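You operate a simulated robot arm through the tools that you are given. There is no shell and no other tool. Be economical: measure what you need, move in short steps, check, and stop when the job is done.

You are at the controls of a simulated robot arm. One attempt, no reset.

Task
Put the 3 metres green and yellow coil from the top of the left back desk on the shelf under the brown table. Fetch the blue tray and set it on the shelf under the long table. Fetch the good tray and set it on the top of the small table. Fetch the battery pack from the top of the trolley and stand it on the top of the long table. Put the yellow sensor box on the top of the grey table away on the fourth shelf from the bottom of the grey shelf unit. Take the teal case labelled "95" from the middle shelf of the grey shelf unit and leave it on the top of the grey table. Put the M10 clear bag from the top of the brown table on the top of the low brown carton and the M6 clear bag on the top of the grey table. The order is free. Set down upright: battery pack, teal case.
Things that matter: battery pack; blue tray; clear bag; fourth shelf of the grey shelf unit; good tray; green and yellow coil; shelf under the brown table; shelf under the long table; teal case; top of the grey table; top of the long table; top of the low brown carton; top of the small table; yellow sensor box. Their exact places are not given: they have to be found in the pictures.

The check looks at the end state, three seconds after you hand in, the way a careful person would. Anything else that was tipped, shoved, dropped, spilled or broken makes it a failure.

Robot
A 7-joint arm with a fingered hand on a trunk, on a base that drives. Base frame: it is fixed to the floor where the robot stands at the start and does not move with it; the origin is under the middle of the robot, x ahead of it, y to its left, z up; the surface under the hand at the start is at about z = 730. Lengths are in mm, angles in degrees, forces in N, time in s.
Its first joint turns from -166.0 to 166.0 degrees. Places, roughly: battery pack [-2500, -250, 750]; blue tray (22x30x5 cm) [1200, 200, 700]; clear bag [-1000, 2750, 750]; fourth shelf of the grey shelf unit [-2000, 2100, 1100]; good tray [-1000, -750, 250]; green and yellow coil [1000, 0, 750]; shelf under the brown table [-700, 2700, 200]; shelf under the long table [400, -2900, 300]; teal case [-2000, 2000, 750]; top of the grey table [-2100, 900, 800]; top of the long table [400, -2900, 700]; top of the low brown carton [1400, 2100, 500]; top of the small table [-1000, -500, 700]; yellow sensor box [-2000, 1000, 750]. Payload 3.7 kg.
The TCP is the grasp point between the finger pads, 25 mm short of the fingertips. In the tool frame z runs along the fingers and y along their closing line. The gripper opens to 88 mm. The gripper's body begins 29 mm behind the TCP. The gripper is a hand of 5 fingers: y runs from the thumb to the fingers, the wrist lies at [-13, -106, -174] in the tool frame, and closing takes about 1.5 s.
Orientation is that of the tool frame in the base frame, as a unit quaternion [x, y, z, w]. With the fingers straight down and the wrist toward the robot, the tool's x, y and z point along [0, 1, 0], [1, 0, 0] and [0, 0, -1] of the base frame.

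Tools
- The arm moves only by the tool jog_arm. Its argument "plan" is text: rows parted by semicolons, each of 6 numbers parted by spaces: the turn, a rotation vector about the tool's x, y, z in units of 180 degrees (1.0 is 180 degrees), then the shift along the tool's x, y, z in units of 300 mm (1.0 is 300 mm). In form: wx wy wz x y z; .... A call has 1 to 20 rows; each row is the pose to reach, as a shift and turn from the pose commanded when the call began, along the tool's axes at that moment. "claw" is the finger opening in mm, from 0 to 88, set as the call begins (left out, the last holds). A call with a number of a shift or a turn outside -1 to 1 is refused whole. Each row takes 0.2 s and may step no farther than 50 mm and 8.6 degrees from the row before; otherwise, or with a gripper value out of range, the whole call is refused. A pose out of reach is approached as far as the arm can. The call stops where the force on the tool passes 40 N (or 10 N more than at its start, if that is more) or the arm is blocked; 0.2 s more then pass. The fingers move at their own pace (about 108 mm/s each) and stop on an object; they squeeze with about 28 N. The grip force told is the motor's: it shows also when the fingers shut on nothing. Time passes only in rows, and 0.2 s behind the last, so rows that repeat a pose let the fingers close. It gives the time, the measured TCP pose, the force on the tool (base axes), the opening and the grip force at its end, in the units of the frame above (readings bear some noise), with the torque about the TCP (base axes, N m) and any sound that the robot's microphone picked up, and new pictures: "views" is both (left out), scene, wrist or none.
- Cameras (640 x 400 px; columns grow to the right, rows downward): "scene" is now at [127.8, 148.8, 1272.5]; the picture's right is [-0.93, -0.36, 0.00], its down [-0.26, 0.67, -0.70] and it looks along [0.25, -0.65, -0.72] (base axes); focal length 214 px, centre (320, 200). "wrist" rides on the gripper at [59, -79, -105] in the tool frame; the picture's right is [-0.73, 0.32, -0.61], its down [-0.62, -0.68, 0.38] and it looks along [-0.29, 0.66, 0.70] (tool axes); focal length 234 px, centre (320, 200).
- drive_base(legs): drives the robot by 1 to 6 legs, each [ahead, left, turn to the left] in mm, mm and degrees, along the robot's own axes; the way and the turn of a leg run together, so that a leg with both is an arc; at most 1500 mm and 180 degrees a leg. The arm and the cameras ride along, it lands a little off, and it stops where it bumps. It gives what a move gives, and a new picture of the scene camera.
- move_fingers(index, middle, ring, little, thumb_bend, thumb_turn): sets how far each is bent, from 0 (flat) to 1 (curled in); at 0.3 the hand is open as for a grip, at 0.7 the pads meet at the TCP. One left out holds its place. A second passes; each finger stops where it meets its share of the squeeze, and holds until it gets a number again. A gripper value or a shape takes the hand back. It gives what a move gives, with no picture; readings hold the bend of each and the force on index, middle, ring, little, thumb and palm. thumb_turn goes from beside the hand (0) to across from the fingers (1), as for a grip.
- set_grasp(shape): the hand has 5 fingers and takes this shape, open, in about a second: jaw (thumb against the fingers, like two jaws); tri (thumb and two fingers); tip (a fingertip pinch); poke (one finger out to press); point (the index stretched); flat (the hand flat); cup (the hand cupped); fist (a fist). The gripper value then closes the fingers along that shape, each until it touches; the sizes above hold for jaw. It gives what a move gives, with no picture.
- turn_head(pan, tilt): turns the head with the scene camera to pan (to the left, within 120 degrees either way) and tilt (down, from -29 to 69), counted from straight ahead of the robot. It gives what a move gives, and a new picture of the scene camera.
- pixel_to_xyz(camera, pixels): for up to 12 pixels [column, row] of the newest picture of that camera ("zoom" is the newest enlarged one), the place [x, y, z] in the base frame of the surface seen there, good to about 2 mm. No time passes.
- inspect(camera, box): a new picture of the part [left, top, right, bottom] of that camera's present view, enlarged. No time passes.
- hand_in(): hands the job in; it is judged then, once.

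Work in short steps. Measure before you move; look again where a grasp or a placing could have gone wrong, and mend it. You have 322 turns and 360 pictures in all, those below and enlarged ones among them. Open the gripper and draw the arm clear of the work before you hand the job in, unless the task says otherwise; then end with one line.

The tools are called as name(argument=value, ...) on one line, values as JSON. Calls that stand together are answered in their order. jog_arm: Moves the arm, as the interface text tells. Its arguments: {"type":"object","properties":{"plan":{"type":"string"},"claw":{"type":"number"},"views":{"type":"string","enum":["both","scene","wrist","none"]}},"required":["plan"]} The other tools are called the same way: set_grasp (shape) gives the hand a shape; move_fingers (index, middle, ring, little, thumb_bend, thumb_turn) moves the fingers one by one; drive_base (legs) drives the base; turn_head (pan, tilt) turns the head that bears the scene camera; pixel_to_xyz (camera, pixels) gives the place of the surface under pixels of a picture; inspect (camera, box) takes an enlarged picture of a part of a camera's view; hand_in () hands the job in.

At the start:

```text
t: 0.0
ee_pos: [780.5, -49.3, 1041.6]
tool_rot: [0.707, 0.707, 0.001, -0.001]
wrist_force: [-0.4, 0.0, 0.6]
ft_torque: [0.0, 0.0, -0.02]
grip_width: 87.3
grasp_force: 0.0
shape: jaw
bend: [0.3, 0.3, 0.3, 0.3, 0.3, 0.98]
finger forces: [0.0, 0.0, 0.0, 0.1, 0.1, 0.0]
robot x, y, heading: [-0.3, 0.1, -0.4]
head pan, tilt: [-68.8, 45.7]
```

scene: 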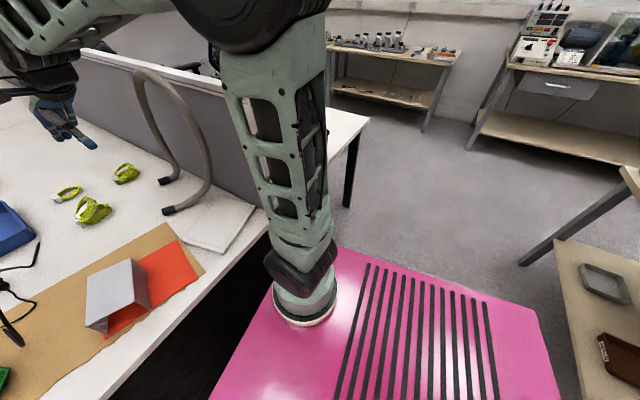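
wrist: 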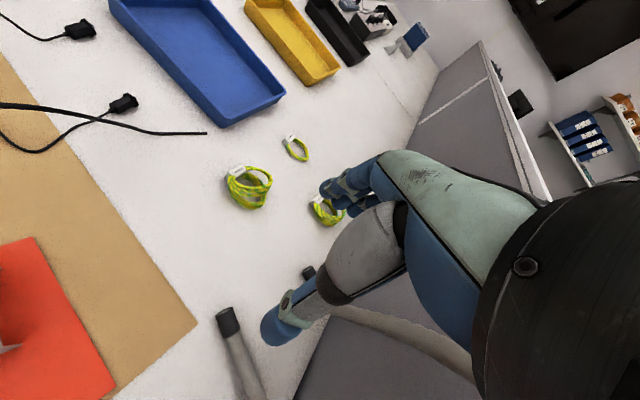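

I see three green/yellow coils on the desk ahead and a blue tray. I look ahead and around with the head first.

turn_head(pan=0, tilt=40)

inspect(camera="wrist", box=[200, 110, 360, 240])

```text
t: 1.4
ee_pos: [780.2, -49.5, 1041.9]
tool_rot: [0.707, 0.707, 0.0, 0.0]
wrist_force: [0.0, 1.0, 0.1]
ft_torque: [0.02, 0.03, 0.02]
grip_width: 87.4
grasp_force: 0.2
shape: jaw
bend: [0.3, 0.3, 0.3, 0.3, 0.3, 0.98]
finger forces: [0.1, 0.0, 0.1, 0.1, 0.1, 0.0]
robot x, y, heading: [0.6, -0.3, -0.1]
head pan, tilt: [0.0, 40.0]
```

scene: 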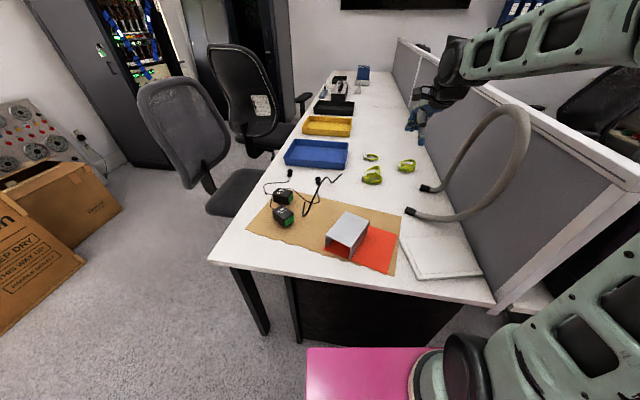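

```text
3.08 times, centred on (280, 175) of wrist
```

zoom: 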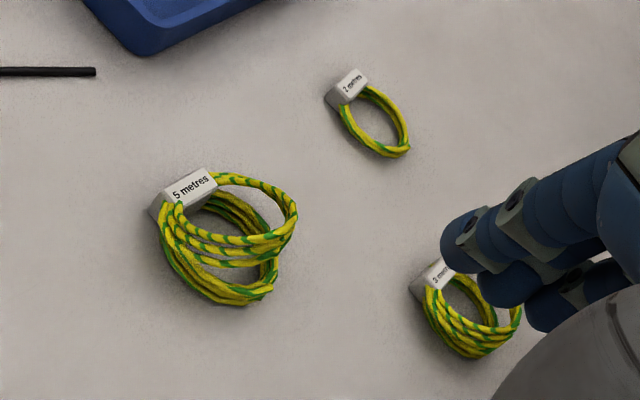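

The 3-metre coil is the one at (406,166) in the scene picture. Measuring it, the tray, and desk points.

pixel_to_xyz(camera="scene", pixels=[[406, 165], [400, 163], [371, 174], [371, 156], [286, 160], [345, 163], [348, 142], [292, 140], [318, 155], [430, 190], [412, 212], [210, 260]])

inspect(camera="scene", box=[260, 110, 460, 235])

```text
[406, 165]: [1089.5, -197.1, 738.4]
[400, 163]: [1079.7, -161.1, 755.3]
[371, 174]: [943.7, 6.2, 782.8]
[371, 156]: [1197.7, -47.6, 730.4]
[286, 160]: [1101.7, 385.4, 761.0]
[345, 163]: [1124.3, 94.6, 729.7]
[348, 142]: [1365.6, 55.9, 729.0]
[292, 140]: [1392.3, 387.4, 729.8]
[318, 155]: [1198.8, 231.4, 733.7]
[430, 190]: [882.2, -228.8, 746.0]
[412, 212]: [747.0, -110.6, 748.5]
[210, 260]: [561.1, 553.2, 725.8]
```

```text
3.20 times, centred on (360, 172) of scene
```

zoom: 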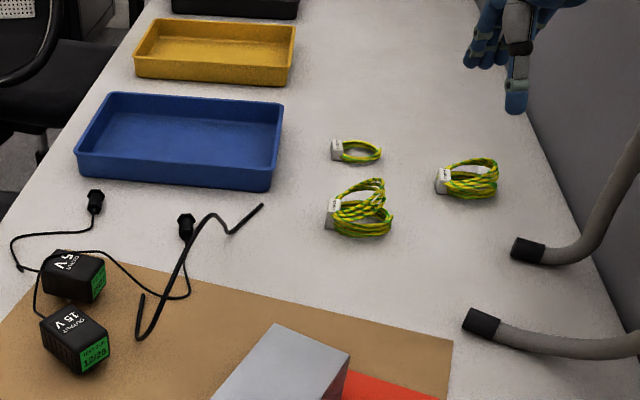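

Survey the rest of the room before planning.

turn_head(pan=60, tilt=25)

turn_head(pan=115, tilt=25)

turn_head(pan=-115, tilt=25)

turn_head(pan=-60, tilt=25)

```text
t: 2.7
ee_pos: [781.2, -48.1, 1042.1]
tool_rot: [0.707, 0.707, 0.0, 0.0]
wrist_force: [0.0, 0.4, 0.7]
ft_torque: [0.03, 0.02, 0.0]
grip_width: 87.6
grasp_force: 0.1
shape: jaw
bend: [0.3, 0.3, 0.3, 0.3, 0.3, 0.98]
finger forces: [0.0, 0.0, 0.0, 0.0, 0.0, 0.0]
robot x, y, heading: [-0.1, -1.1, -0.2]
head pan, tilt: [60.0, 25.0]
```

scene: 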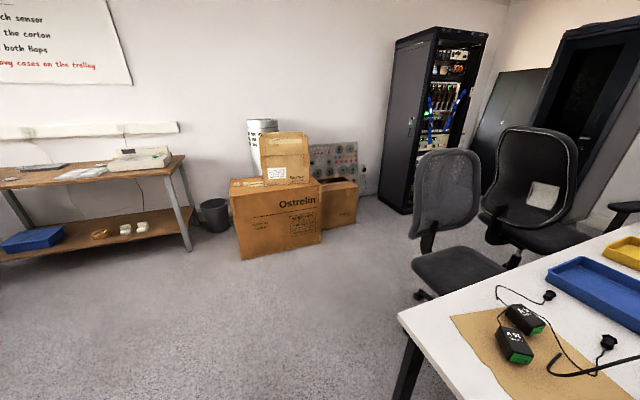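

```text
t: 3.9
ee_pos: [779.1, -49.5, 1042.4]
tool_rot: [0.707, 0.707, 0.0, 0.0]
wrist_force: [-0.2, 0.1, -0.3]
ft_torque: [0.0, -0.01, -0.01]
grip_width: 88.0
grasp_force: 0.0
shape: jaw
bend: [0.3, 0.3, 0.3, 0.3, 0.3, 0.98]
finger forces: [0.0, 0.0, 0.0, 0.1, 0.1, 0.0]
robot x, y, heading: [-4.1, -0.3, 0.2]
head pan, tilt: [115.0, 25.0]
```

scene: 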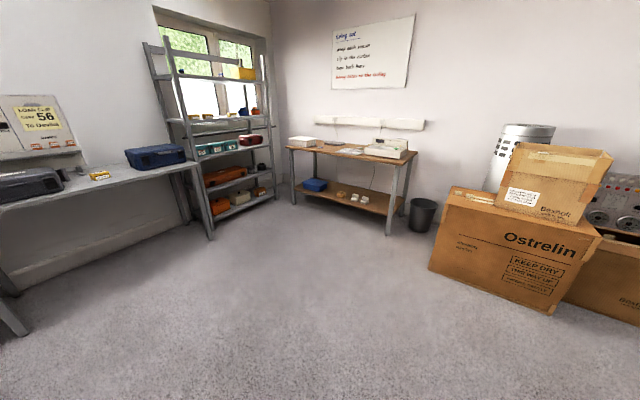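

```text
t: 7.2
ee_pos: [779.8, -48.7, 1040.7]
tool_rot: [0.706, 0.708, 0.0, 0.001]
wrist_force: [-0.3, 0.5, -0.7]
ft_torque: [-0.02, -0.05, -0.01]
grip_width: 87.5
grasp_force: 0.0
shape: jaw
bend: [0.3, 0.3, 0.3, 0.3, 0.3, 0.98]
finger forces: [0.0, 0.0, 0.0, 0.0, 0.0, 0.1]
robot x, y, heading: [2.9, -0.8, 0.3]
head pan, tilt: [-115.0, 25.0]
```

scene: 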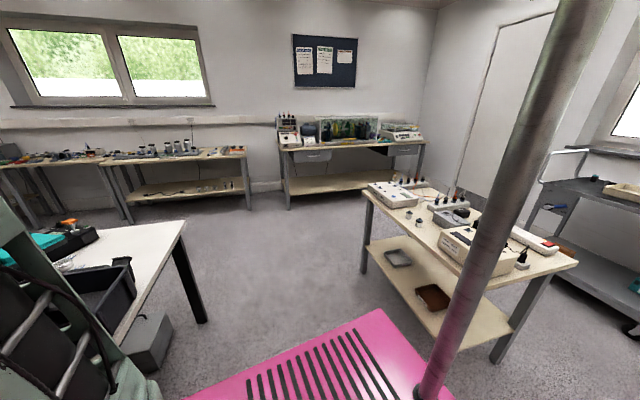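

```text
t: 8.5
ee_pos: [779.1, -49.7, 1041.3]
tool_rot: [0.707, 0.708, 0.001, -0.001]
wrist_force: [-0.2, -0.3, -1.0]
ft_torque: [0.02, -0.01, -0.04]
grip_width: 87.6
grasp_force: 0.0
shape: jaw
bend: [0.3, 0.3, 0.3, 0.3, 0.3, 0.98]
finger forces: [0.1, 0.0, 0.1, 0.0, 0.0, 0.0]
robot x, y, heading: [0.2, 0.9, -0.6]
head pan, tilt: [-60.0, 25.0]
```

scene: 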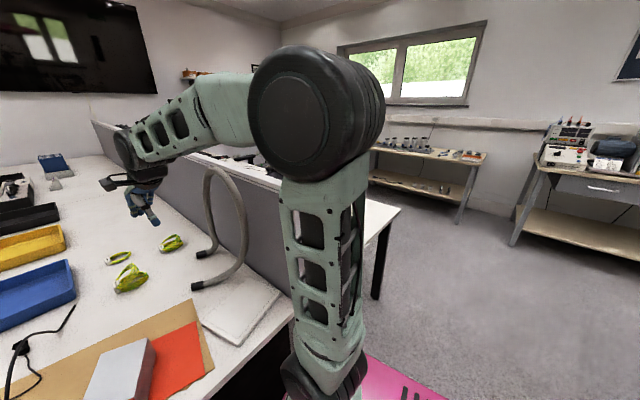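

Read the notices and look at the regions more closely.

turn_head(pan=100, tilt=15)

inspect(camera="scene", box=[260, 0, 440, 112])

turn_head(pan=-115, tilt=25)

inspect(camera="scene", box=[285, 25, 365, 95])

inspect(camera="scene", box=[340, 140, 640, 328])

inspect(camera="scene", box=[90, 100, 290, 225])

```text
t: 10.9
ee_pos: [780.2, -47.0, 1042.2]
tool_rot: [0.707, 0.707, -0.001, 0.0]
wrist_force: [-0.4, -0.2, 0.5]
ft_torque: [0.03, -0.01, 0.0]
grip_width: 87.6
grasp_force: 0.0
shape: jaw
bend: [0.3, 0.3, 0.3, 0.3, 0.3, 0.98]
finger forces: [0.0, 0.1, 0.0, 0.1, 0.0, 0.1]
robot x, y, heading: [-1.3, 1.7, -0.1]
head pan, tilt: [100.0, 15.0]
```

scene: 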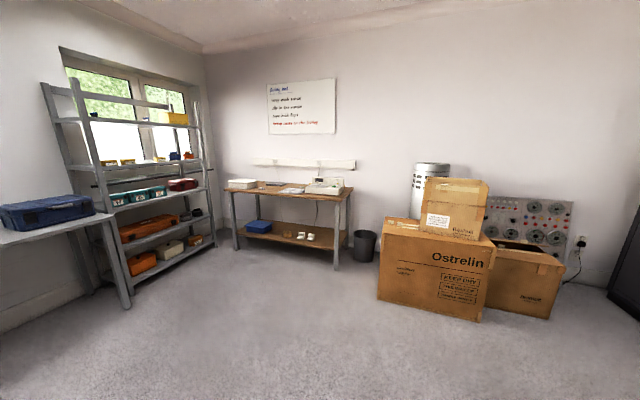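

```text
3.56 times, centred on (350, 56) of scene
```

zoom: 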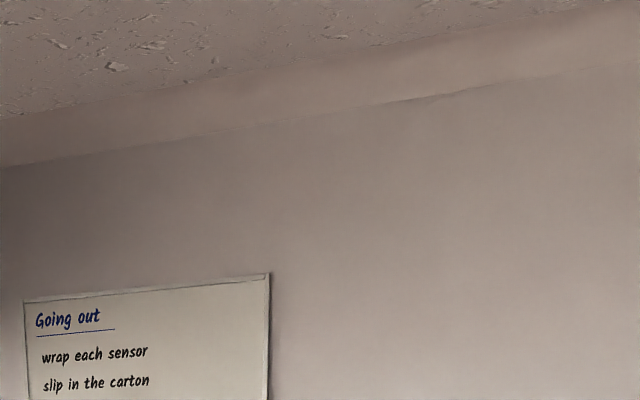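

```text
t: 14.0
ee_pos: [780.4, -49.9, 1042.5]
tool_rot: [0.707, 0.707, 0.0, -0.001]
wrist_force: [0.8, 0.3, 0.2]
ft_torque: [0.02, 0.0, -0.01]
grip_width: 87.4
grasp_force: 0.1
shape: jaw
bend: [0.3, 0.3, 0.3, 0.3, 0.3, 0.98]
finger forces: [0.0, 0.1, 0.0, 0.1, 0.1, 0.1]
robot x, y, heading: [1.5, -0.8, 0.0]
head pan, tilt: [-115.0, 25.0]
```

scene: 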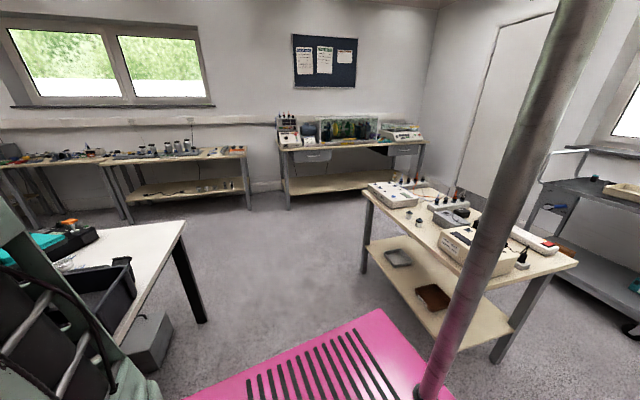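

```text
5.71 times, centred on (325, 60) of scene
```

zoom: 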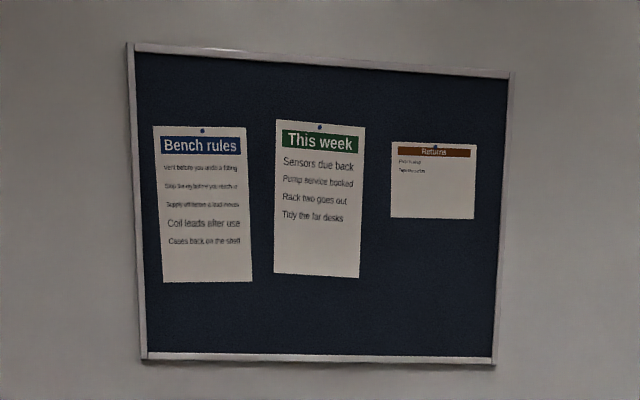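

```text
2.13 times, centred on (490, 234) of scene
```

zoom: 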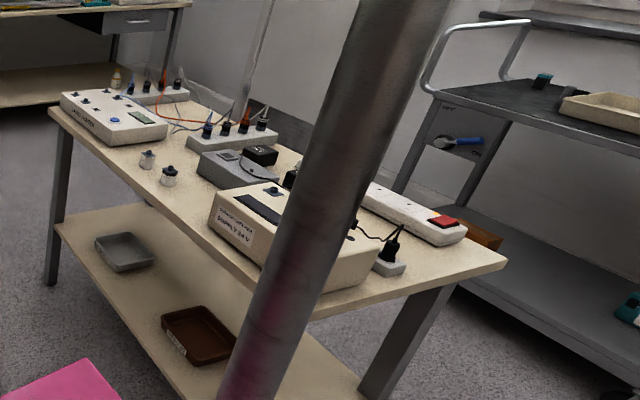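

```text
3.20 times, centred on (190, 162) of scene
```

zoom: 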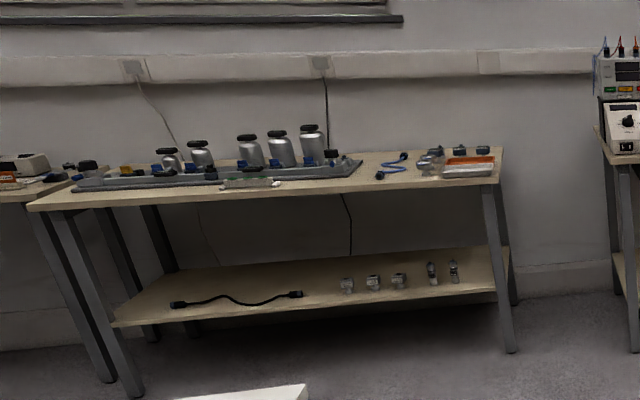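

Measuring the base's deck extents, the mast and small-table points in this view.

pixel_to_xyz(camera="scene", pixels=[[382, 312], [440, 380], [230, 392], [440, 340], [425, 390], [398, 258], [432, 296], [372, 190], [576, 264], [500, 350], [365, 262], [450, 240]])

inspect(camera="scene", box=[375, 240, 460, 316])

inspect(camera="scene", box=[540, 140, 640, 240])

```text
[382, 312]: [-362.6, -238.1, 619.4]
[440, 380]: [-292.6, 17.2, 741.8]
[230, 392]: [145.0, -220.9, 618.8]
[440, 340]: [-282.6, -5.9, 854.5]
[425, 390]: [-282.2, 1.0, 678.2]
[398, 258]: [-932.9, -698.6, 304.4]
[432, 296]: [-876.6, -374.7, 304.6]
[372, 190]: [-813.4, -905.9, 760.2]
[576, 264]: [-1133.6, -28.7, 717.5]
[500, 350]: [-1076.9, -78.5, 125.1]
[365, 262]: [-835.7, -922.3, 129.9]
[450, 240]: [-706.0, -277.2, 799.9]
```

```text
5.26 times, centred on (418, 278) of scene
```

zoom: 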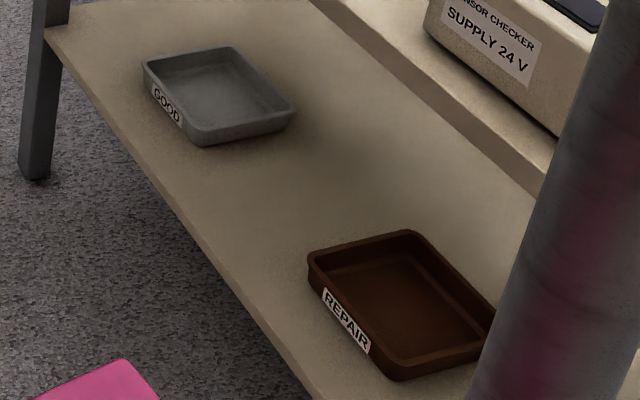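

```text
4.00 times, centred on (590, 190) of scene
```

zoom: 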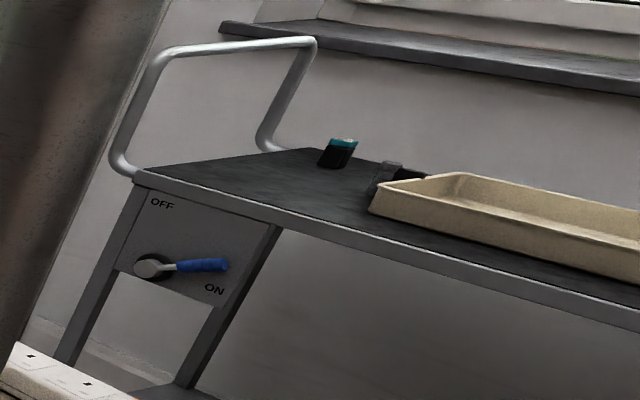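

GOOD tray is the grey one at about (-933,-699). First job: the 3 m coil; looking ahead again and measuring desk edge clearance.

turn_head(pan=-15, tilt=55)

inspect(camera="scene", box=[300, 60, 460, 160])

```text
t: 15.8
ee_pos: [779.1, -49.3, 1041.5]
tool_rot: [0.707, 0.708, 0.0, 0.0]
wrist_force: [-0.1, -0.6, -0.1]
ft_torque: [0.0, -0.04, 0.0]
grip_width: 87.6
grasp_force: 0.1
shape: jaw
bend: [0.3, 0.3, 0.3, 0.3, 0.3, 0.98]
finger forces: [0.0, 0.0, 0.1, 0.1, 0.1, 0.0]
robot x, y, heading: [0.9, -0.7, -0.4]
head pan, tilt: [-15.0, 55.0]
```

scene: 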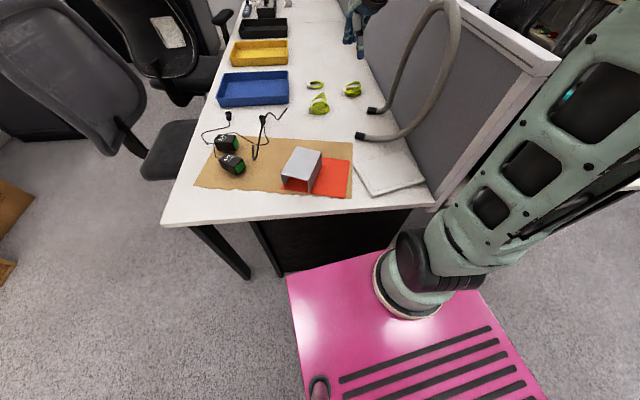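

```text
4.00 times, centred on (380, 110) of scene
```

zoom: 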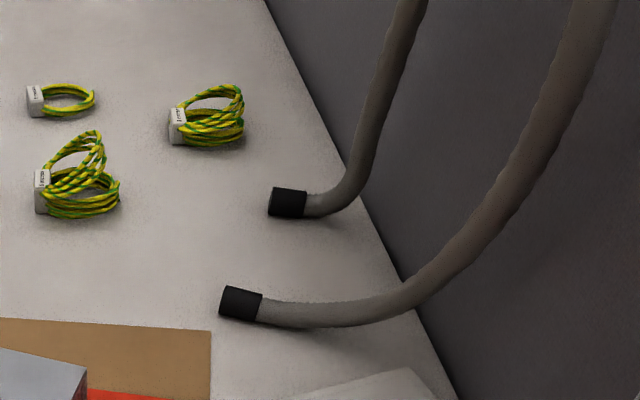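

pixel_to_xyz(camera="zoom", pixels=[[176, 120], [176, 140], [205, 92], [240, 95], [240, 125], [205, 138], [75, 180], [345, 100], [290, 200], [215, 125]])

pixel_to_xyz(camera="scene", pixels=[[165, 225], [430, 205], [300, 220], [288, 280], [480, 295], [290, 330], [410, 290], [250, 275], [282, 272], [320, 388], [538, 395], [222, 100]])

```text
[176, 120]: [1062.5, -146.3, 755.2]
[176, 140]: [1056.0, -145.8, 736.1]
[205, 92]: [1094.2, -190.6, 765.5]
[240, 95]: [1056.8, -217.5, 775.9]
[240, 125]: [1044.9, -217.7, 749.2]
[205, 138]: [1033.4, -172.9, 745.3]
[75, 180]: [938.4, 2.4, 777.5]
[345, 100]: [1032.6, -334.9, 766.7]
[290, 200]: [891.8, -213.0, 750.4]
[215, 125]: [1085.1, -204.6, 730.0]
```

```text
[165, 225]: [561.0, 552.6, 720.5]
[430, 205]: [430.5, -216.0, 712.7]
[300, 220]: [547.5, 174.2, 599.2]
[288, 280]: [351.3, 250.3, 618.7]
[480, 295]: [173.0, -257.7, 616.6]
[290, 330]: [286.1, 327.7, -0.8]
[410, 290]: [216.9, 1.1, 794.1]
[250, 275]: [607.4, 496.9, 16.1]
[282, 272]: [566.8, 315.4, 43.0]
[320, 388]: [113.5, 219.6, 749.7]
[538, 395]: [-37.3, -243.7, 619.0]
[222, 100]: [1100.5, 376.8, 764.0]
```

Measuring the gooseneck arch height, since the arm must pass near it.

pixel_to_xyz(camera="scene", pixels=[[440, 8], [458, 30], [455, 70], [440, 110], [400, 135], [400, 70], [415, 35], [385, 100]])

jog_arm(plan="0 0 0 -0.1 0.12 0; 0 0 0 -0.2 0.25 0; 0 0 0 -0.3 0.38 0; 0 0 0 -0.4 0.5 0; 0 0 0 -0.45 0.64 0; 0 0 0 -0.45 0.78 0; 0 0 0 -0.45 0.92 0;0 0 0 -0.45 0.92 0", claw=88)

```text
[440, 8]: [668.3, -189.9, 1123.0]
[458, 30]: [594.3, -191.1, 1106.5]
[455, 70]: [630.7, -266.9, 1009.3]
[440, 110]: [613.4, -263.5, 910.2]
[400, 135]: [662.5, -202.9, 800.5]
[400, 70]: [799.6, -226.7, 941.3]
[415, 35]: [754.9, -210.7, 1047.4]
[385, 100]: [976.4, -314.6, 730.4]
```

```text
t: 17.6
ee_pos: [1056.2, -184.5, 1040.5]
tool_rot: [0.707, 0.707, 0.0, 0.0]
wrist_force: [-0.2, 0.8, 0.5]
ft_torque: [0.02, -0.02, -0.02]
grip_width: 87.6
grasp_force: 0.1
shape: jaw
bend: [0.3, 0.3, 0.3, 0.3, 0.3, 0.98]
finger forces: [0.0, 0.0, 0.0, 0.0, 0.0, 0.0]
robot x, y, heading: [-1.7, 2.9, 0.1]
head pan, tilt: [-15.0, 55.0]
```

scene: 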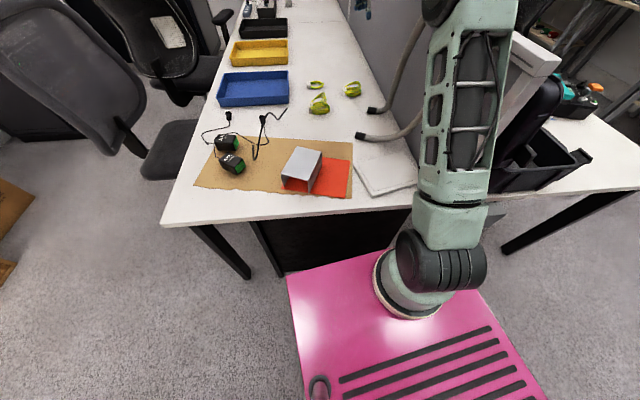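
wrist: 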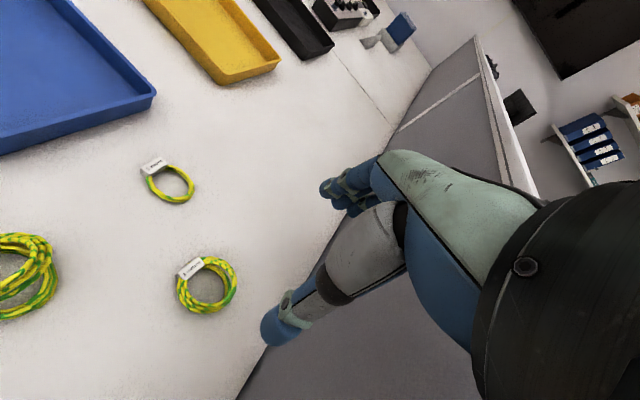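

The forearm would touch the arch if lowered here; I drive left about 330 and a little ahead, so the arm comes in from the left.

drive_base(legs=[[0, 340, 0], [90, 0, 0]])

```text
t: 20.5
ee_pos: [1146.6, 148.9, 1040.6]
tool_rot: [0.709, 0.705, 0.0, -0.001]
wrist_force: [-0.5, 0.3, 0.2]
ft_torque: [0.01, -0.03, 0.0]
grip_width: 87.8
grasp_force: 0.1
shape: jaw
bend: [0.3, 0.3, 0.3, 0.3, 0.3, 0.98]
finger forces: [0.0, 0.0, 0.0, 0.0, 0.1, 0.0]
robot x, y, heading: [90.4, 339.6, -0.2]
head pan, tilt: [-15.0, 55.0]
```

scene: 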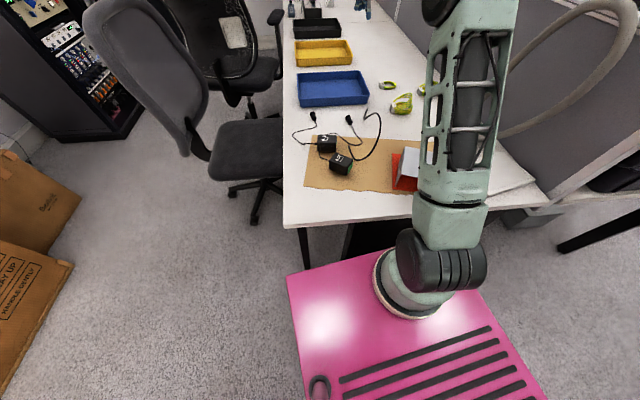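

Move over the coil with a yaw of about -33° at height.

jog_arm(plan="0 0 0.03 -0.14 -0.05 0; 0 0 0.06 -0.28 -0.1 0; 0 0 0.09 -0.42 -0.15 0; 0 0 0.12 -0.56 -0.2 0; 0 0 0.15 -0.7 -0.25 0; 0 0 0.18 -0.84 -0.28 0; 0 0 0.18 -0.98 -0.29 0; 0 0 0.18 -1 -0.29 0.15; 0 0 0.18 -1 -0.29 0.3; 0 0 0.18 -1 -0.29 0.4; 0 0 0.18 -1 -0.29 0.4")

```text
t: 22.9
ee_pos: [1058.9, -151.8, 921.1]
tool_rot: [0.878, 0.479, 0.0, 0.0]
wrist_force: [-0.6, -1.3, -0.6]
ft_torque: [0.01, 0.02, 0.0]
grip_width: 87.9
grasp_force: 0.1
shape: jaw
bend: [0.3, 0.3, 0.3, 0.3, 0.3, 0.98]
finger forces: [0.0, 0.0, 0.1, 0.0, 0.0, 0.0]
robot x, y, heading: [91.7, 339.2, -0.3]
head pan, tilt: [-15.0, 55.0]
```

scene: 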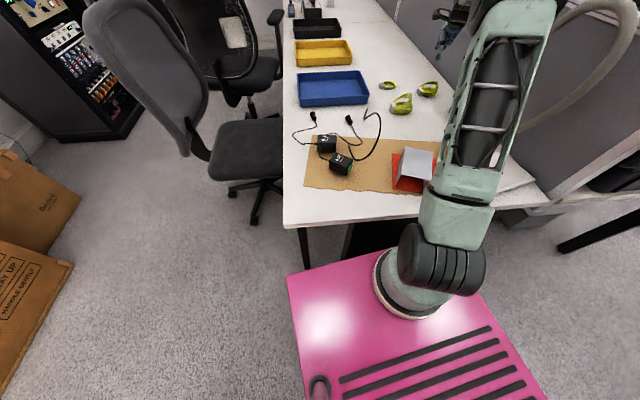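
wrist: 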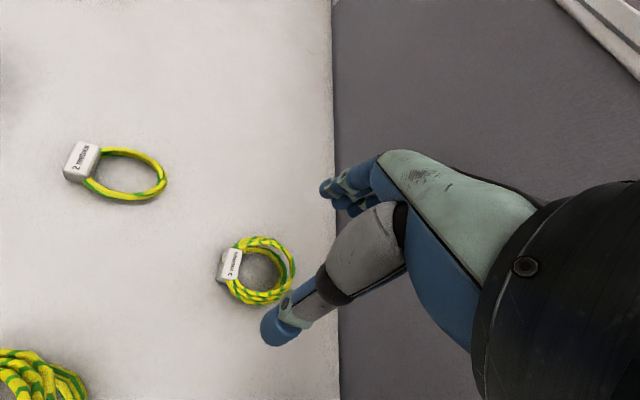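

Measure the coil precisely with the wrist camera.

pixel_to_xyz(camera="wrist", pixels=[[230, 265], [262, 243], [290, 265], [272, 300], [240, 290], [252, 300], [235, 250], [262, 268]])

inspect(camera="wrist", box=[190, 210, 350, 330])

```text
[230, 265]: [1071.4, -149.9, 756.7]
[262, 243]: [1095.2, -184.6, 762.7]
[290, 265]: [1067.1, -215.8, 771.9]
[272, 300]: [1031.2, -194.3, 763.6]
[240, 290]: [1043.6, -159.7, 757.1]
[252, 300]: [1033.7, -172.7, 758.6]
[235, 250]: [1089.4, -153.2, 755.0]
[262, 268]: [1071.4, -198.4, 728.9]
```

```text
3.33 times, centred on (270, 270) of wrist
```

zoom: 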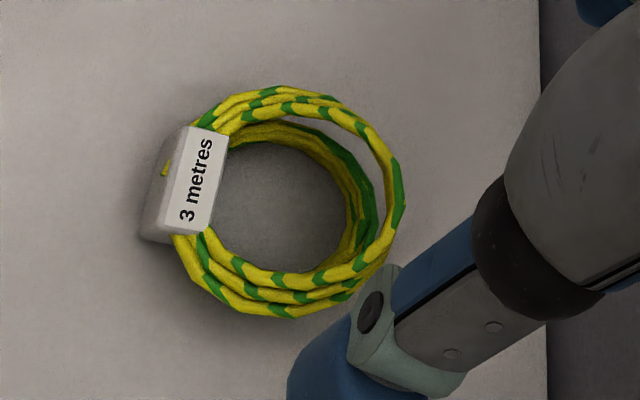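

Ring centre ≈ (1063,-185), diameter about 66. Yaw back to ~-15° so the thumb misses the label block, then descend to z≈760.

jog_arm(plan="0 0 -0.04 -0.04 0.03 0.05; 0 0 -0.08 -0.085 0.07 0.1; 0 0 -0.1 -0.085 0.07 0.2; 0 0 -0.1 -0.085 0.07 0.3; 0 0 -0.1 -0.085 0.07 0.4; 0 0 -0.1 -0.085 0.07 0.47; 0 0 -0.1 -0.085 0.07 0.47")

```text
t: 24.5
ee_pos: [1062.5, -185.3, 779.9]
tool_rot: [0.792, 0.611, 0.001, 0.0]
wrist_force: [0.5, -0.1, 0.5]
ft_torque: [0.01, -0.01, 0.01]
grip_width: 87.8
grasp_force: 0.2
shape: jaw
bend: [0.3, 0.3, 0.3, 0.3, 0.3, 0.98]
finger forces: [0.0, 0.0, 0.0, 0.1, 0.1, 0.0]
robot x, y, heading: [92.2, 340.1, -0.3]
head pan, tilt: [-15.0, 55.0]
```

scene: 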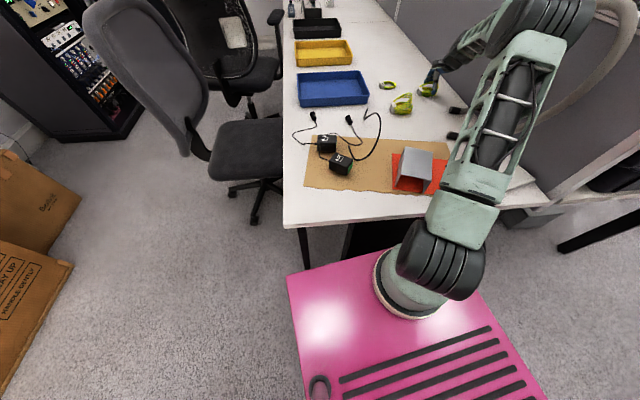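
wrist: 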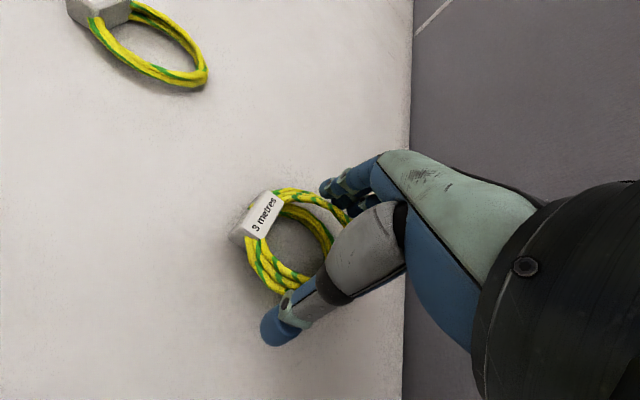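

No contact; straddling the coil. Descend 20 mm and close.

jog_arm(plan="0 0 0 0 0 0.04; 0 0 0 0 0 0.07; 0 0 0 0 0 0.07", views="none")

jog_arm(plan="0 0 0 0 0 0; 0 0 0 0 0 0; 0 0 0 0 0 0; 0 0 0 0 0 0; 0 0 0 0 0 0; 0 0 0 0 0 0; 0 0 0 0 0 0; 0 0 0 0 0 0", claw=15)

```text
t: 25.3
ee_pos: [1062.1, -186.0, 758.2]
tool_rot: [0.791, 0.611, 0.0, 0.0]
wrist_force: [0.1, 0.6, -0.4]
ft_torque: [-0.01, -0.01, -0.01]
grip_width: 87.8
grasp_force: 0.0
shape: jaw
bend: [0.3, 0.3, 0.3, 0.3, 0.3, 0.98]
finger forces: [0.0, 0.1, 0.1, 0.0, 0.0, 0.0]
robot x, y, heading: [90.6, 338.2, -0.3]
head pan, tilt: [-15.0, 55.0]
```

```text
t: 27.1
ee_pos: [1063.0, -185.1, 758.7]
tool_rot: [0.791, 0.611, 0.001, 0.0]
wrist_force: [-0.4, 0.3, 0.5]
ft_torque: [-0.02, -0.02, -0.02]
grip_width: 68.9
grasp_force: 28.6
shape: jaw
bend: [0.26, 0.35, 0.34, 0.36, 0.51, 0.99]
finger forces: [14.8, 6.9, 3.2, 0.1, 24.5, 0.0]
robot x, y, heading: [90.8, 335.5, -0.3]
head pan, tilt: [-15.0, 55.0]
```

scene: 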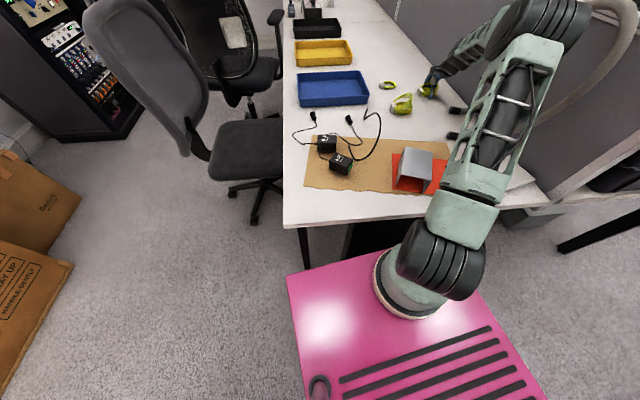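
wrist: 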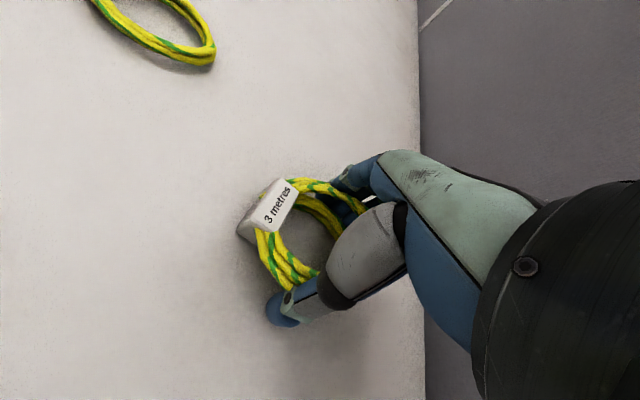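

Gripped at 69 mm, 28 N. Lift 270 mm straight up and check.

jog_arm(plan="0 0 0 0 0 -0.1; 0 0 0 0 0 -0.2; 0 0 0 0 0 -0.35; 0 0 0 0 0 -0.5; 0 0 0 0 0 -0.65; 0 0 0 0 0 -0.8; 0 0 0 0 0 -0.95; 0 0 0 0 0 -0.95", views="wrist")

```text
t: 28.9
ee_pos: [1062.1, -185.4, 1042.7]
tool_rot: [0.792, 0.61, 0.001, 0.0]
wrist_force: [0.2, -0.2, -1.5]
ft_torque: [-0.02, 0.0, -0.01]
grip_width: 69.0
grasp_force: 28.0
shape: jaw
bend: [0.26, 0.35, 0.34, 0.36, 0.51, 0.99]
finger forces: [14.9, 6.9, 3.2, 0.0, 24.4, 0.0]
robot x, y, heading: [92.5, 339.6, -0.4]
head pan, tilt: [-15.0, 55.0]
```

wrist: 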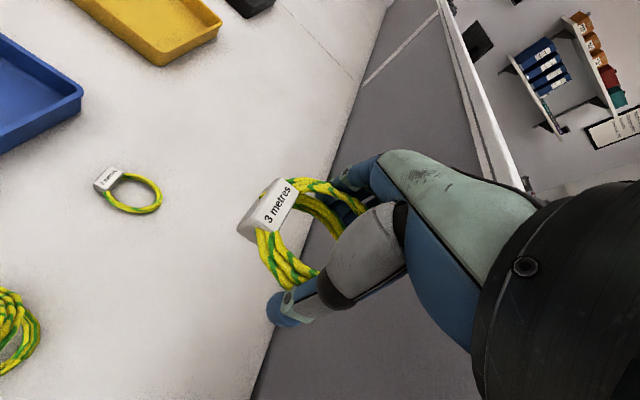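

Coil held. Bring the arm in, then back off and turn left toward the brown table.

jog_arm(plan="0 0 0 0.09 -0.13 0; 0 0 0 0.17 -0.27 0; 0 0 0 0.26 -0.41 0; 0 0 0 0.34 -0.55 0; 0 0 0 0.43 -0.68 0; 0 0 0 0.51 -0.81 0; 0 0 0 0.6 -0.95 0; 0 0 0 0.6 -0.95 0", views="none")

drive_base(legs=[[-250, 0, 0], [0, 0, 100]])

turn_head(pan=0, tilt=25)

```text
t: 30.7
ee_pos: [830.0, 63.2, 1043.8]
tool_rot: [0.792, 0.611, 0.0, 0.0]
wrist_force: [0.4, 0.5, -2.4]
ft_torque: [-0.04, -0.01, -0.01]
grip_width: 68.7
grasp_force: 27.7
shape: jaw
bend: [0.26, 0.35, 0.34, 0.36, 0.51, 0.99]
finger forces: [14.7, 6.9, 3.3, 0.0, 24.5, 0.0]
robot x, y, heading: [87.1, 339.6, 0.1]
head pan, tilt: [-15.0, 55.0]
```

```text
t: 36.8
ee_pos: [-22.8, 1117.0, 1043.3]
tool_rot: [0.039, 0.999, 0.0, 0.0]
wrist_force: [0.7, 0.8, -0.5]
ft_torque: [0.03, -0.03, 0.02]
grip_width: 68.5
grasp_force: 28.6
shape: jaw
bend: [0.26, 0.35, 0.34, 0.36, 0.52, 0.99]
finger forces: [14.5, 6.8, 3.2, 0.0, 24.0, 0.0]
robot x, y, heading: [-161.7, 340.4, 99.8]
head pan, tilt: [-15.0, 55.0]
```

scene: 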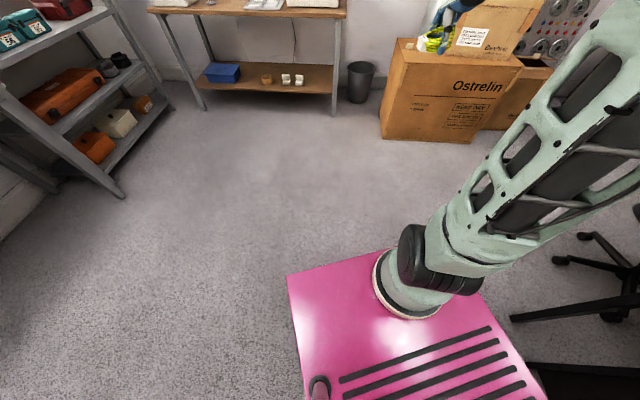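

```text
t: 37.7
ee_pos: [-23.2, 1116.8, 1043.1]
tool_rot: [0.039, 0.999, 0.0, 0.0]
wrist_force: [0.3, -0.2, -1.3]
ft_torque: [0.02, -0.05, -0.01]
grip_width: 68.9
grasp_force: 27.8
shape: jaw
bend: [0.26, 0.35, 0.34, 0.36, 0.52, 0.99]
finger forces: [14.4, 6.9, 3.2, 0.0, 24.1, 0.0]
robot x, y, heading: [-159.8, 340.2, 99.9]
head pan, tilt: [0.0, 25.0]
```

scene: 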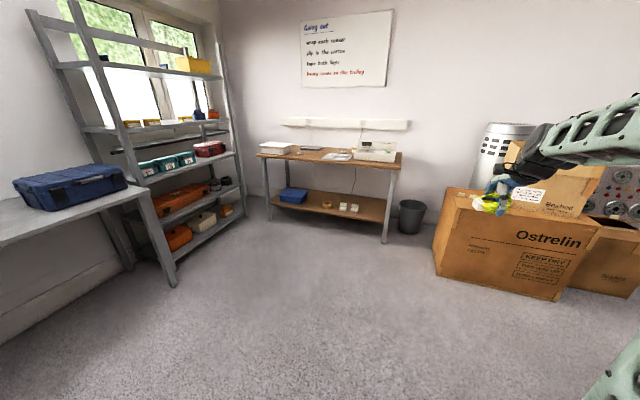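

Measure the brown table, its shelf and neighbours.

pixel_to_xyz(camera="scene", pixels=[[259, 157], [399, 168], [270, 205], [385, 222], [383, 242], [290, 205], [355, 213], [412, 232], [436, 270], [300, 195], [340, 205], [175, 285]])

inspect(camera="scene", box=[240, 120, 420, 232])

inspect(camera="scene", box=[20, 0, 260, 250])

inspect(camera="scene", box=[420, 110, 640, 300])

```text
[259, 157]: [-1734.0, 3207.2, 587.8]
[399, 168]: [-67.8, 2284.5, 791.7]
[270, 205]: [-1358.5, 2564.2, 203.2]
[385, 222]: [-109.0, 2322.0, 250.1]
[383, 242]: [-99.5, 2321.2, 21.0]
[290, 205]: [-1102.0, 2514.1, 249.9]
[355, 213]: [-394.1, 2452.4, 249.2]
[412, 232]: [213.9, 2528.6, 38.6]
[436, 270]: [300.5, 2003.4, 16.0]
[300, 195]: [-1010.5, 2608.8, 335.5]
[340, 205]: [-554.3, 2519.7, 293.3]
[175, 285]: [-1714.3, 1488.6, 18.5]
```

```text
3.56 times, centred on (330, 176) of scene
```

zoom: 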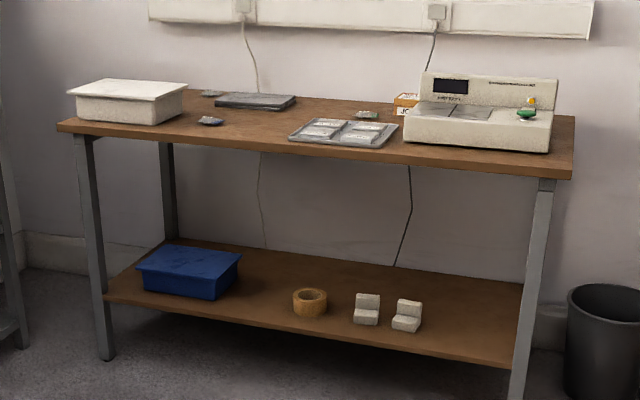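

```text
1.60 times, centred on (140, 125) of scene
```

zoom: 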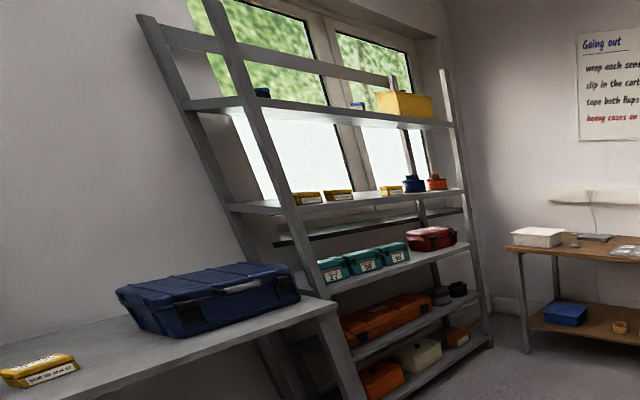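

```text
2.11 times, centred on (530, 205) of scene
```

zoom: 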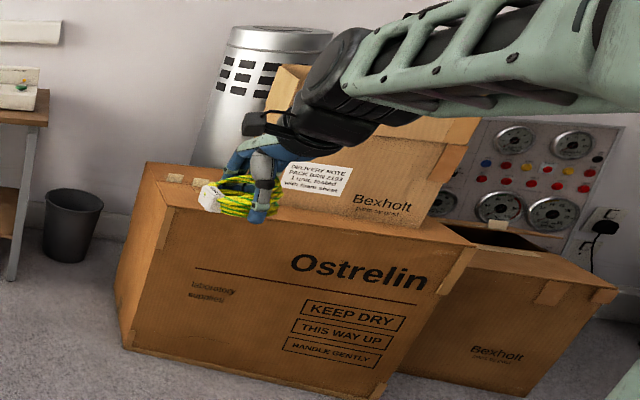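

The shelf's free area lies right of the white blocks. Drive nearer, facing the table squarely.

drive_base(legs=[[800, 110, -20]])

turn_head(pan=0, tilt=40)

```text
t: 42.0
ee_pos: [127.8, 1820.9, 1042.3]
tool_rot: [0.214, 0.977, 0.0, 0.0]
wrist_force: [0.1, 0.2, -1.0]
ft_torque: [0.03, 0.0, 0.01]
grip_width: 68.5
grasp_force: 27.9
shape: jaw
bend: [0.26, 0.35, 0.34, 0.36, 0.52, 0.99]
finger forces: [14.5, 6.8, 3.2, 0.1, 24.1, 0.1]
robot x, y, heading: [-269.3, 1140.4, 79.7]
head pan, tilt: [0.0, 25.0]
```

scene: 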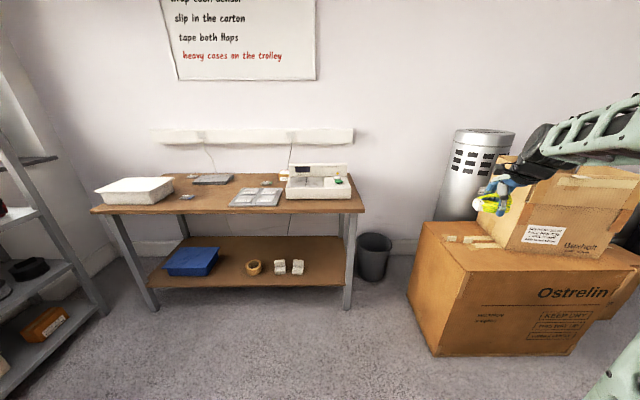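

```text
t: 42.8
ee_pos: [127.8, 1820.0, 1044.0]
tool_rot: [0.213, 0.977, -0.001, 0.0]
wrist_force: [-0.4, 0.8, -1.5]
ft_torque: [0.02, 0.0, 0.01]
grip_width: 68.6
grasp_force: 27.7
shape: jaw
bend: [0.26, 0.35, 0.34, 0.36, 0.52, 0.99]
finger forces: [14.6, 6.8, 3.2, 0.0, 24.1, 0.0]
robot x, y, heading: [-269.4, 1139.0, 79.9]
head pan, tilt: [0.0, 40.0]
```

scene: 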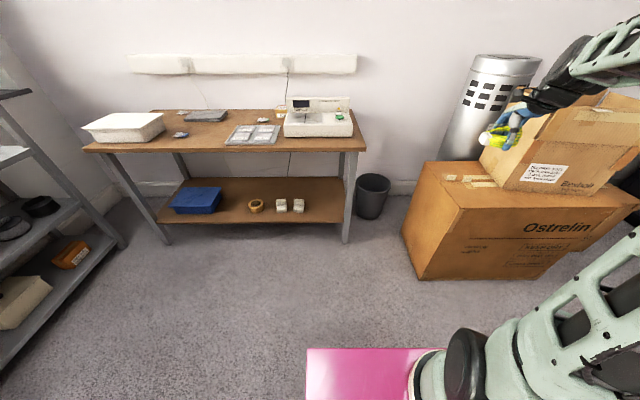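

Measure shelf and table geometry from here.

pixel_to_xyz(camera="scene", pixels=[[100, 152], [355, 150], [170, 222], [340, 222], [320, 205], [330, 215], [300, 208], [283, 208], [310, 185], [257, 210], [240, 190], [350, 158]])

inspect(camera="scene", box=[80, 90, 380, 240])

inspect(camera="scene", box=[210, 110, 300, 155])

```text
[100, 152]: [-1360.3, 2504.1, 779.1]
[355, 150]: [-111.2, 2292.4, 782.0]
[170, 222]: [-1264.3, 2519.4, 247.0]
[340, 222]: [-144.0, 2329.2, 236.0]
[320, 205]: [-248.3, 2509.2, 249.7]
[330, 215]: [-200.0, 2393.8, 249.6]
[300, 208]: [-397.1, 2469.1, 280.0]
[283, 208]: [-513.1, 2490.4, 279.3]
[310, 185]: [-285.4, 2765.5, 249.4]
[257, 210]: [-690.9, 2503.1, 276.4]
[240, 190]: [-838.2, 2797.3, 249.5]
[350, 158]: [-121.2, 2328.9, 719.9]
```

```text
2.13 times, centred on (230, 165) of scene
```

zoom: 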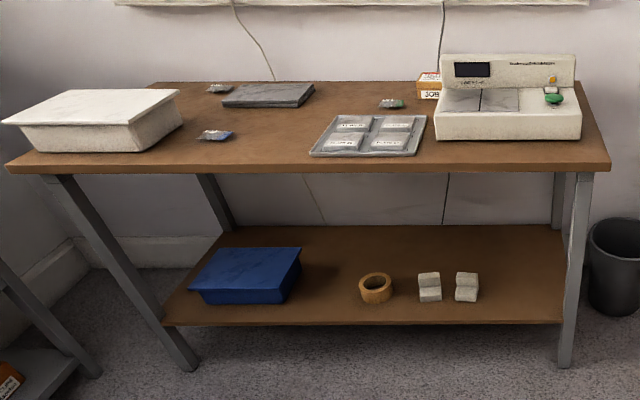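

```text
7.11 times, centred on (255, 132) of scene
```

zoom: 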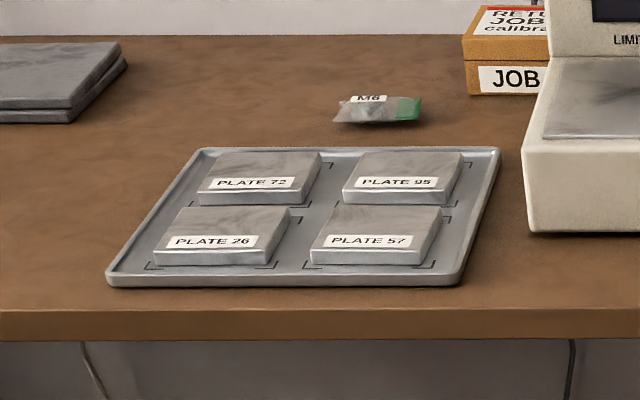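

T ≈ (-250, 2440, 250). Align the base: about 200 left and 160 ahead.

drive_base(legs=[[160, 200, 0]])

```text
t: 44.7
ee_pos: [-41.6, 2013.6, 1043.4]
tool_rot: [0.212, 0.977, 0.0, 0.0]
wrist_force: [0.2, 0.1, -0.9]
ft_torque: [-0.01, -0.02, -0.01]
grip_width: 68.7
grasp_force: 27.6
shape: jaw
bend: [0.26, 0.35, 0.34, 0.36, 0.52, 0.99]
finger forces: [14.5, 6.8, 3.2, 0.0, 24.0, 0.0]
robot x, y, heading: [-437.2, 1331.9, 79.6]
head pan, tilt: [0.0, 40.0]
```

scene: 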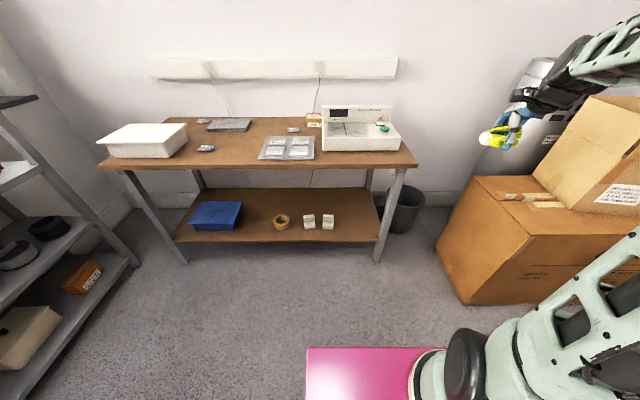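

Rotate to face the table, shift left to line up, then lower in front of the table edge.

jog_arm(plan="0 0 -0.015 0.14 0.03 0; 0 0 -0.03 0.28 0.05 0; 0 0 -0.045 0.42 0.08 0; 0 0 -0.06 0.56 0.1 0; 0 0 -0.075 0.7 0.13 0; 0 0 -0.084 0.85 0.15 0; 0 0 -0.084 1 0.17 0; 0 0 -0.084 1 0.17 0.14; 0 0 -0.084 1 0.17 0.28; 0 0 -0.084 1 0.17 0.42; 0 0 -0.084 1 0.17 0.56; 0 0 -0.084 1 0.17 0.7; 0 0 -0.084 1 0.17 0.85; 0 0 -0.084 1 0.17 1; 0 0 -0.084 1 0.17 1")

```text
t: 47.9
ee_pos: [-292.8, 2184.6, 743.0]
tool_rot: [0.083, 0.997, -0.001, -0.001]
wrist_force: [0.6, -0.3, -1.9]
ft_torque: [-0.03, -0.02, 0.02]
grip_width: 68.1
grasp_force: 28.2
shape: jaw
bend: [0.26, 0.35, 0.34, 0.36, 0.52, 0.98]
finger forces: [14.6, 6.9, 3.2, 0.1, 24.1, 0.1]
robot x, y, heading: [-438.8, 1330.7, 80.0]
head pan, tilt: [0.0, 40.0]
```

scene: 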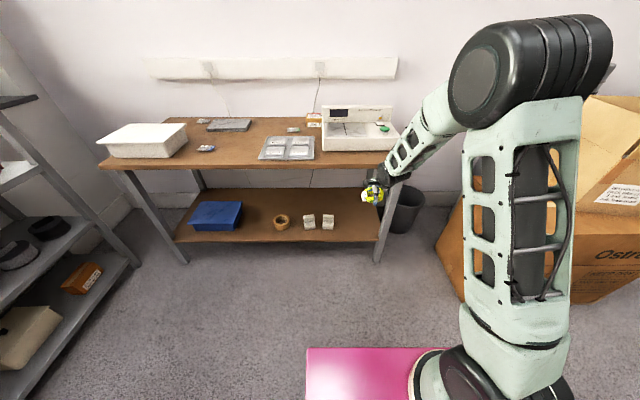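
wrist: 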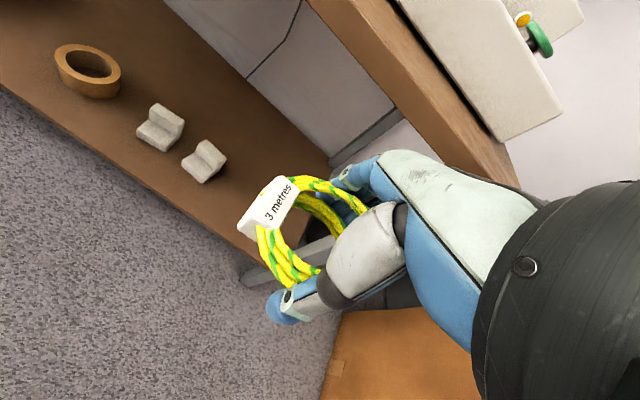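

Arm comes with its elbow to the right. Descend further in front of the table and look at the forearm.

jog_arm(plan="0 0 0 0 0 0.15; 0 0 0 0 0 0.3; 0 0 0 0 0 0.45; 0 0 0 0 0 0.6; 0 0 0 0 0 0.75; 0 0 0 0 0 0.9; 0 0 0 0 0 1; 0 0 0 0 0 1")

```text
t: 49.7
ee_pos: [-294.2, 2185.7, 444.0]
tool_rot: [0.083, 0.997, 0.0, 0.001]
wrist_force: [0.1, -0.3, -1.1]
ft_torque: [0.01, -0.01, -0.02]
grip_width: 68.2
grasp_force: 27.5
shape: jaw
bend: [0.26, 0.35, 0.34, 0.36, 0.52, 0.98]
finger forces: [14.4, 6.7, 3.3, 0.0, 24.0, 0.0]
robot x, y, heading: [-438.9, 1332.3, 80.1]
head pan, tilt: [0.0, 40.0]
```

scene: 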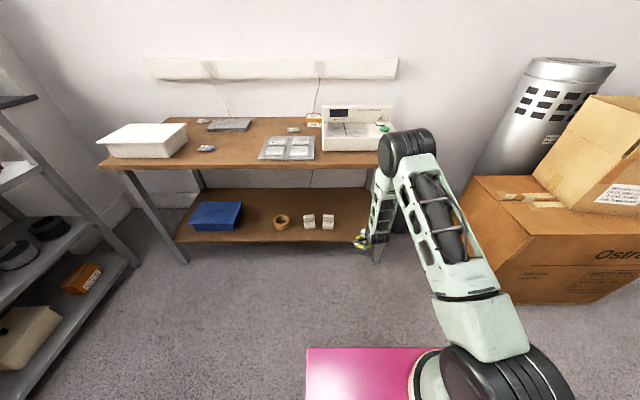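
wrist: 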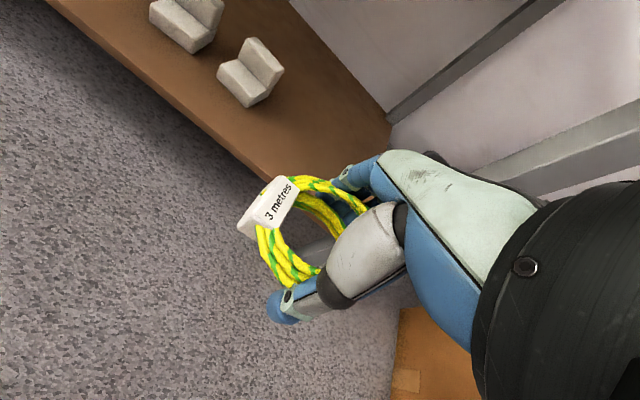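

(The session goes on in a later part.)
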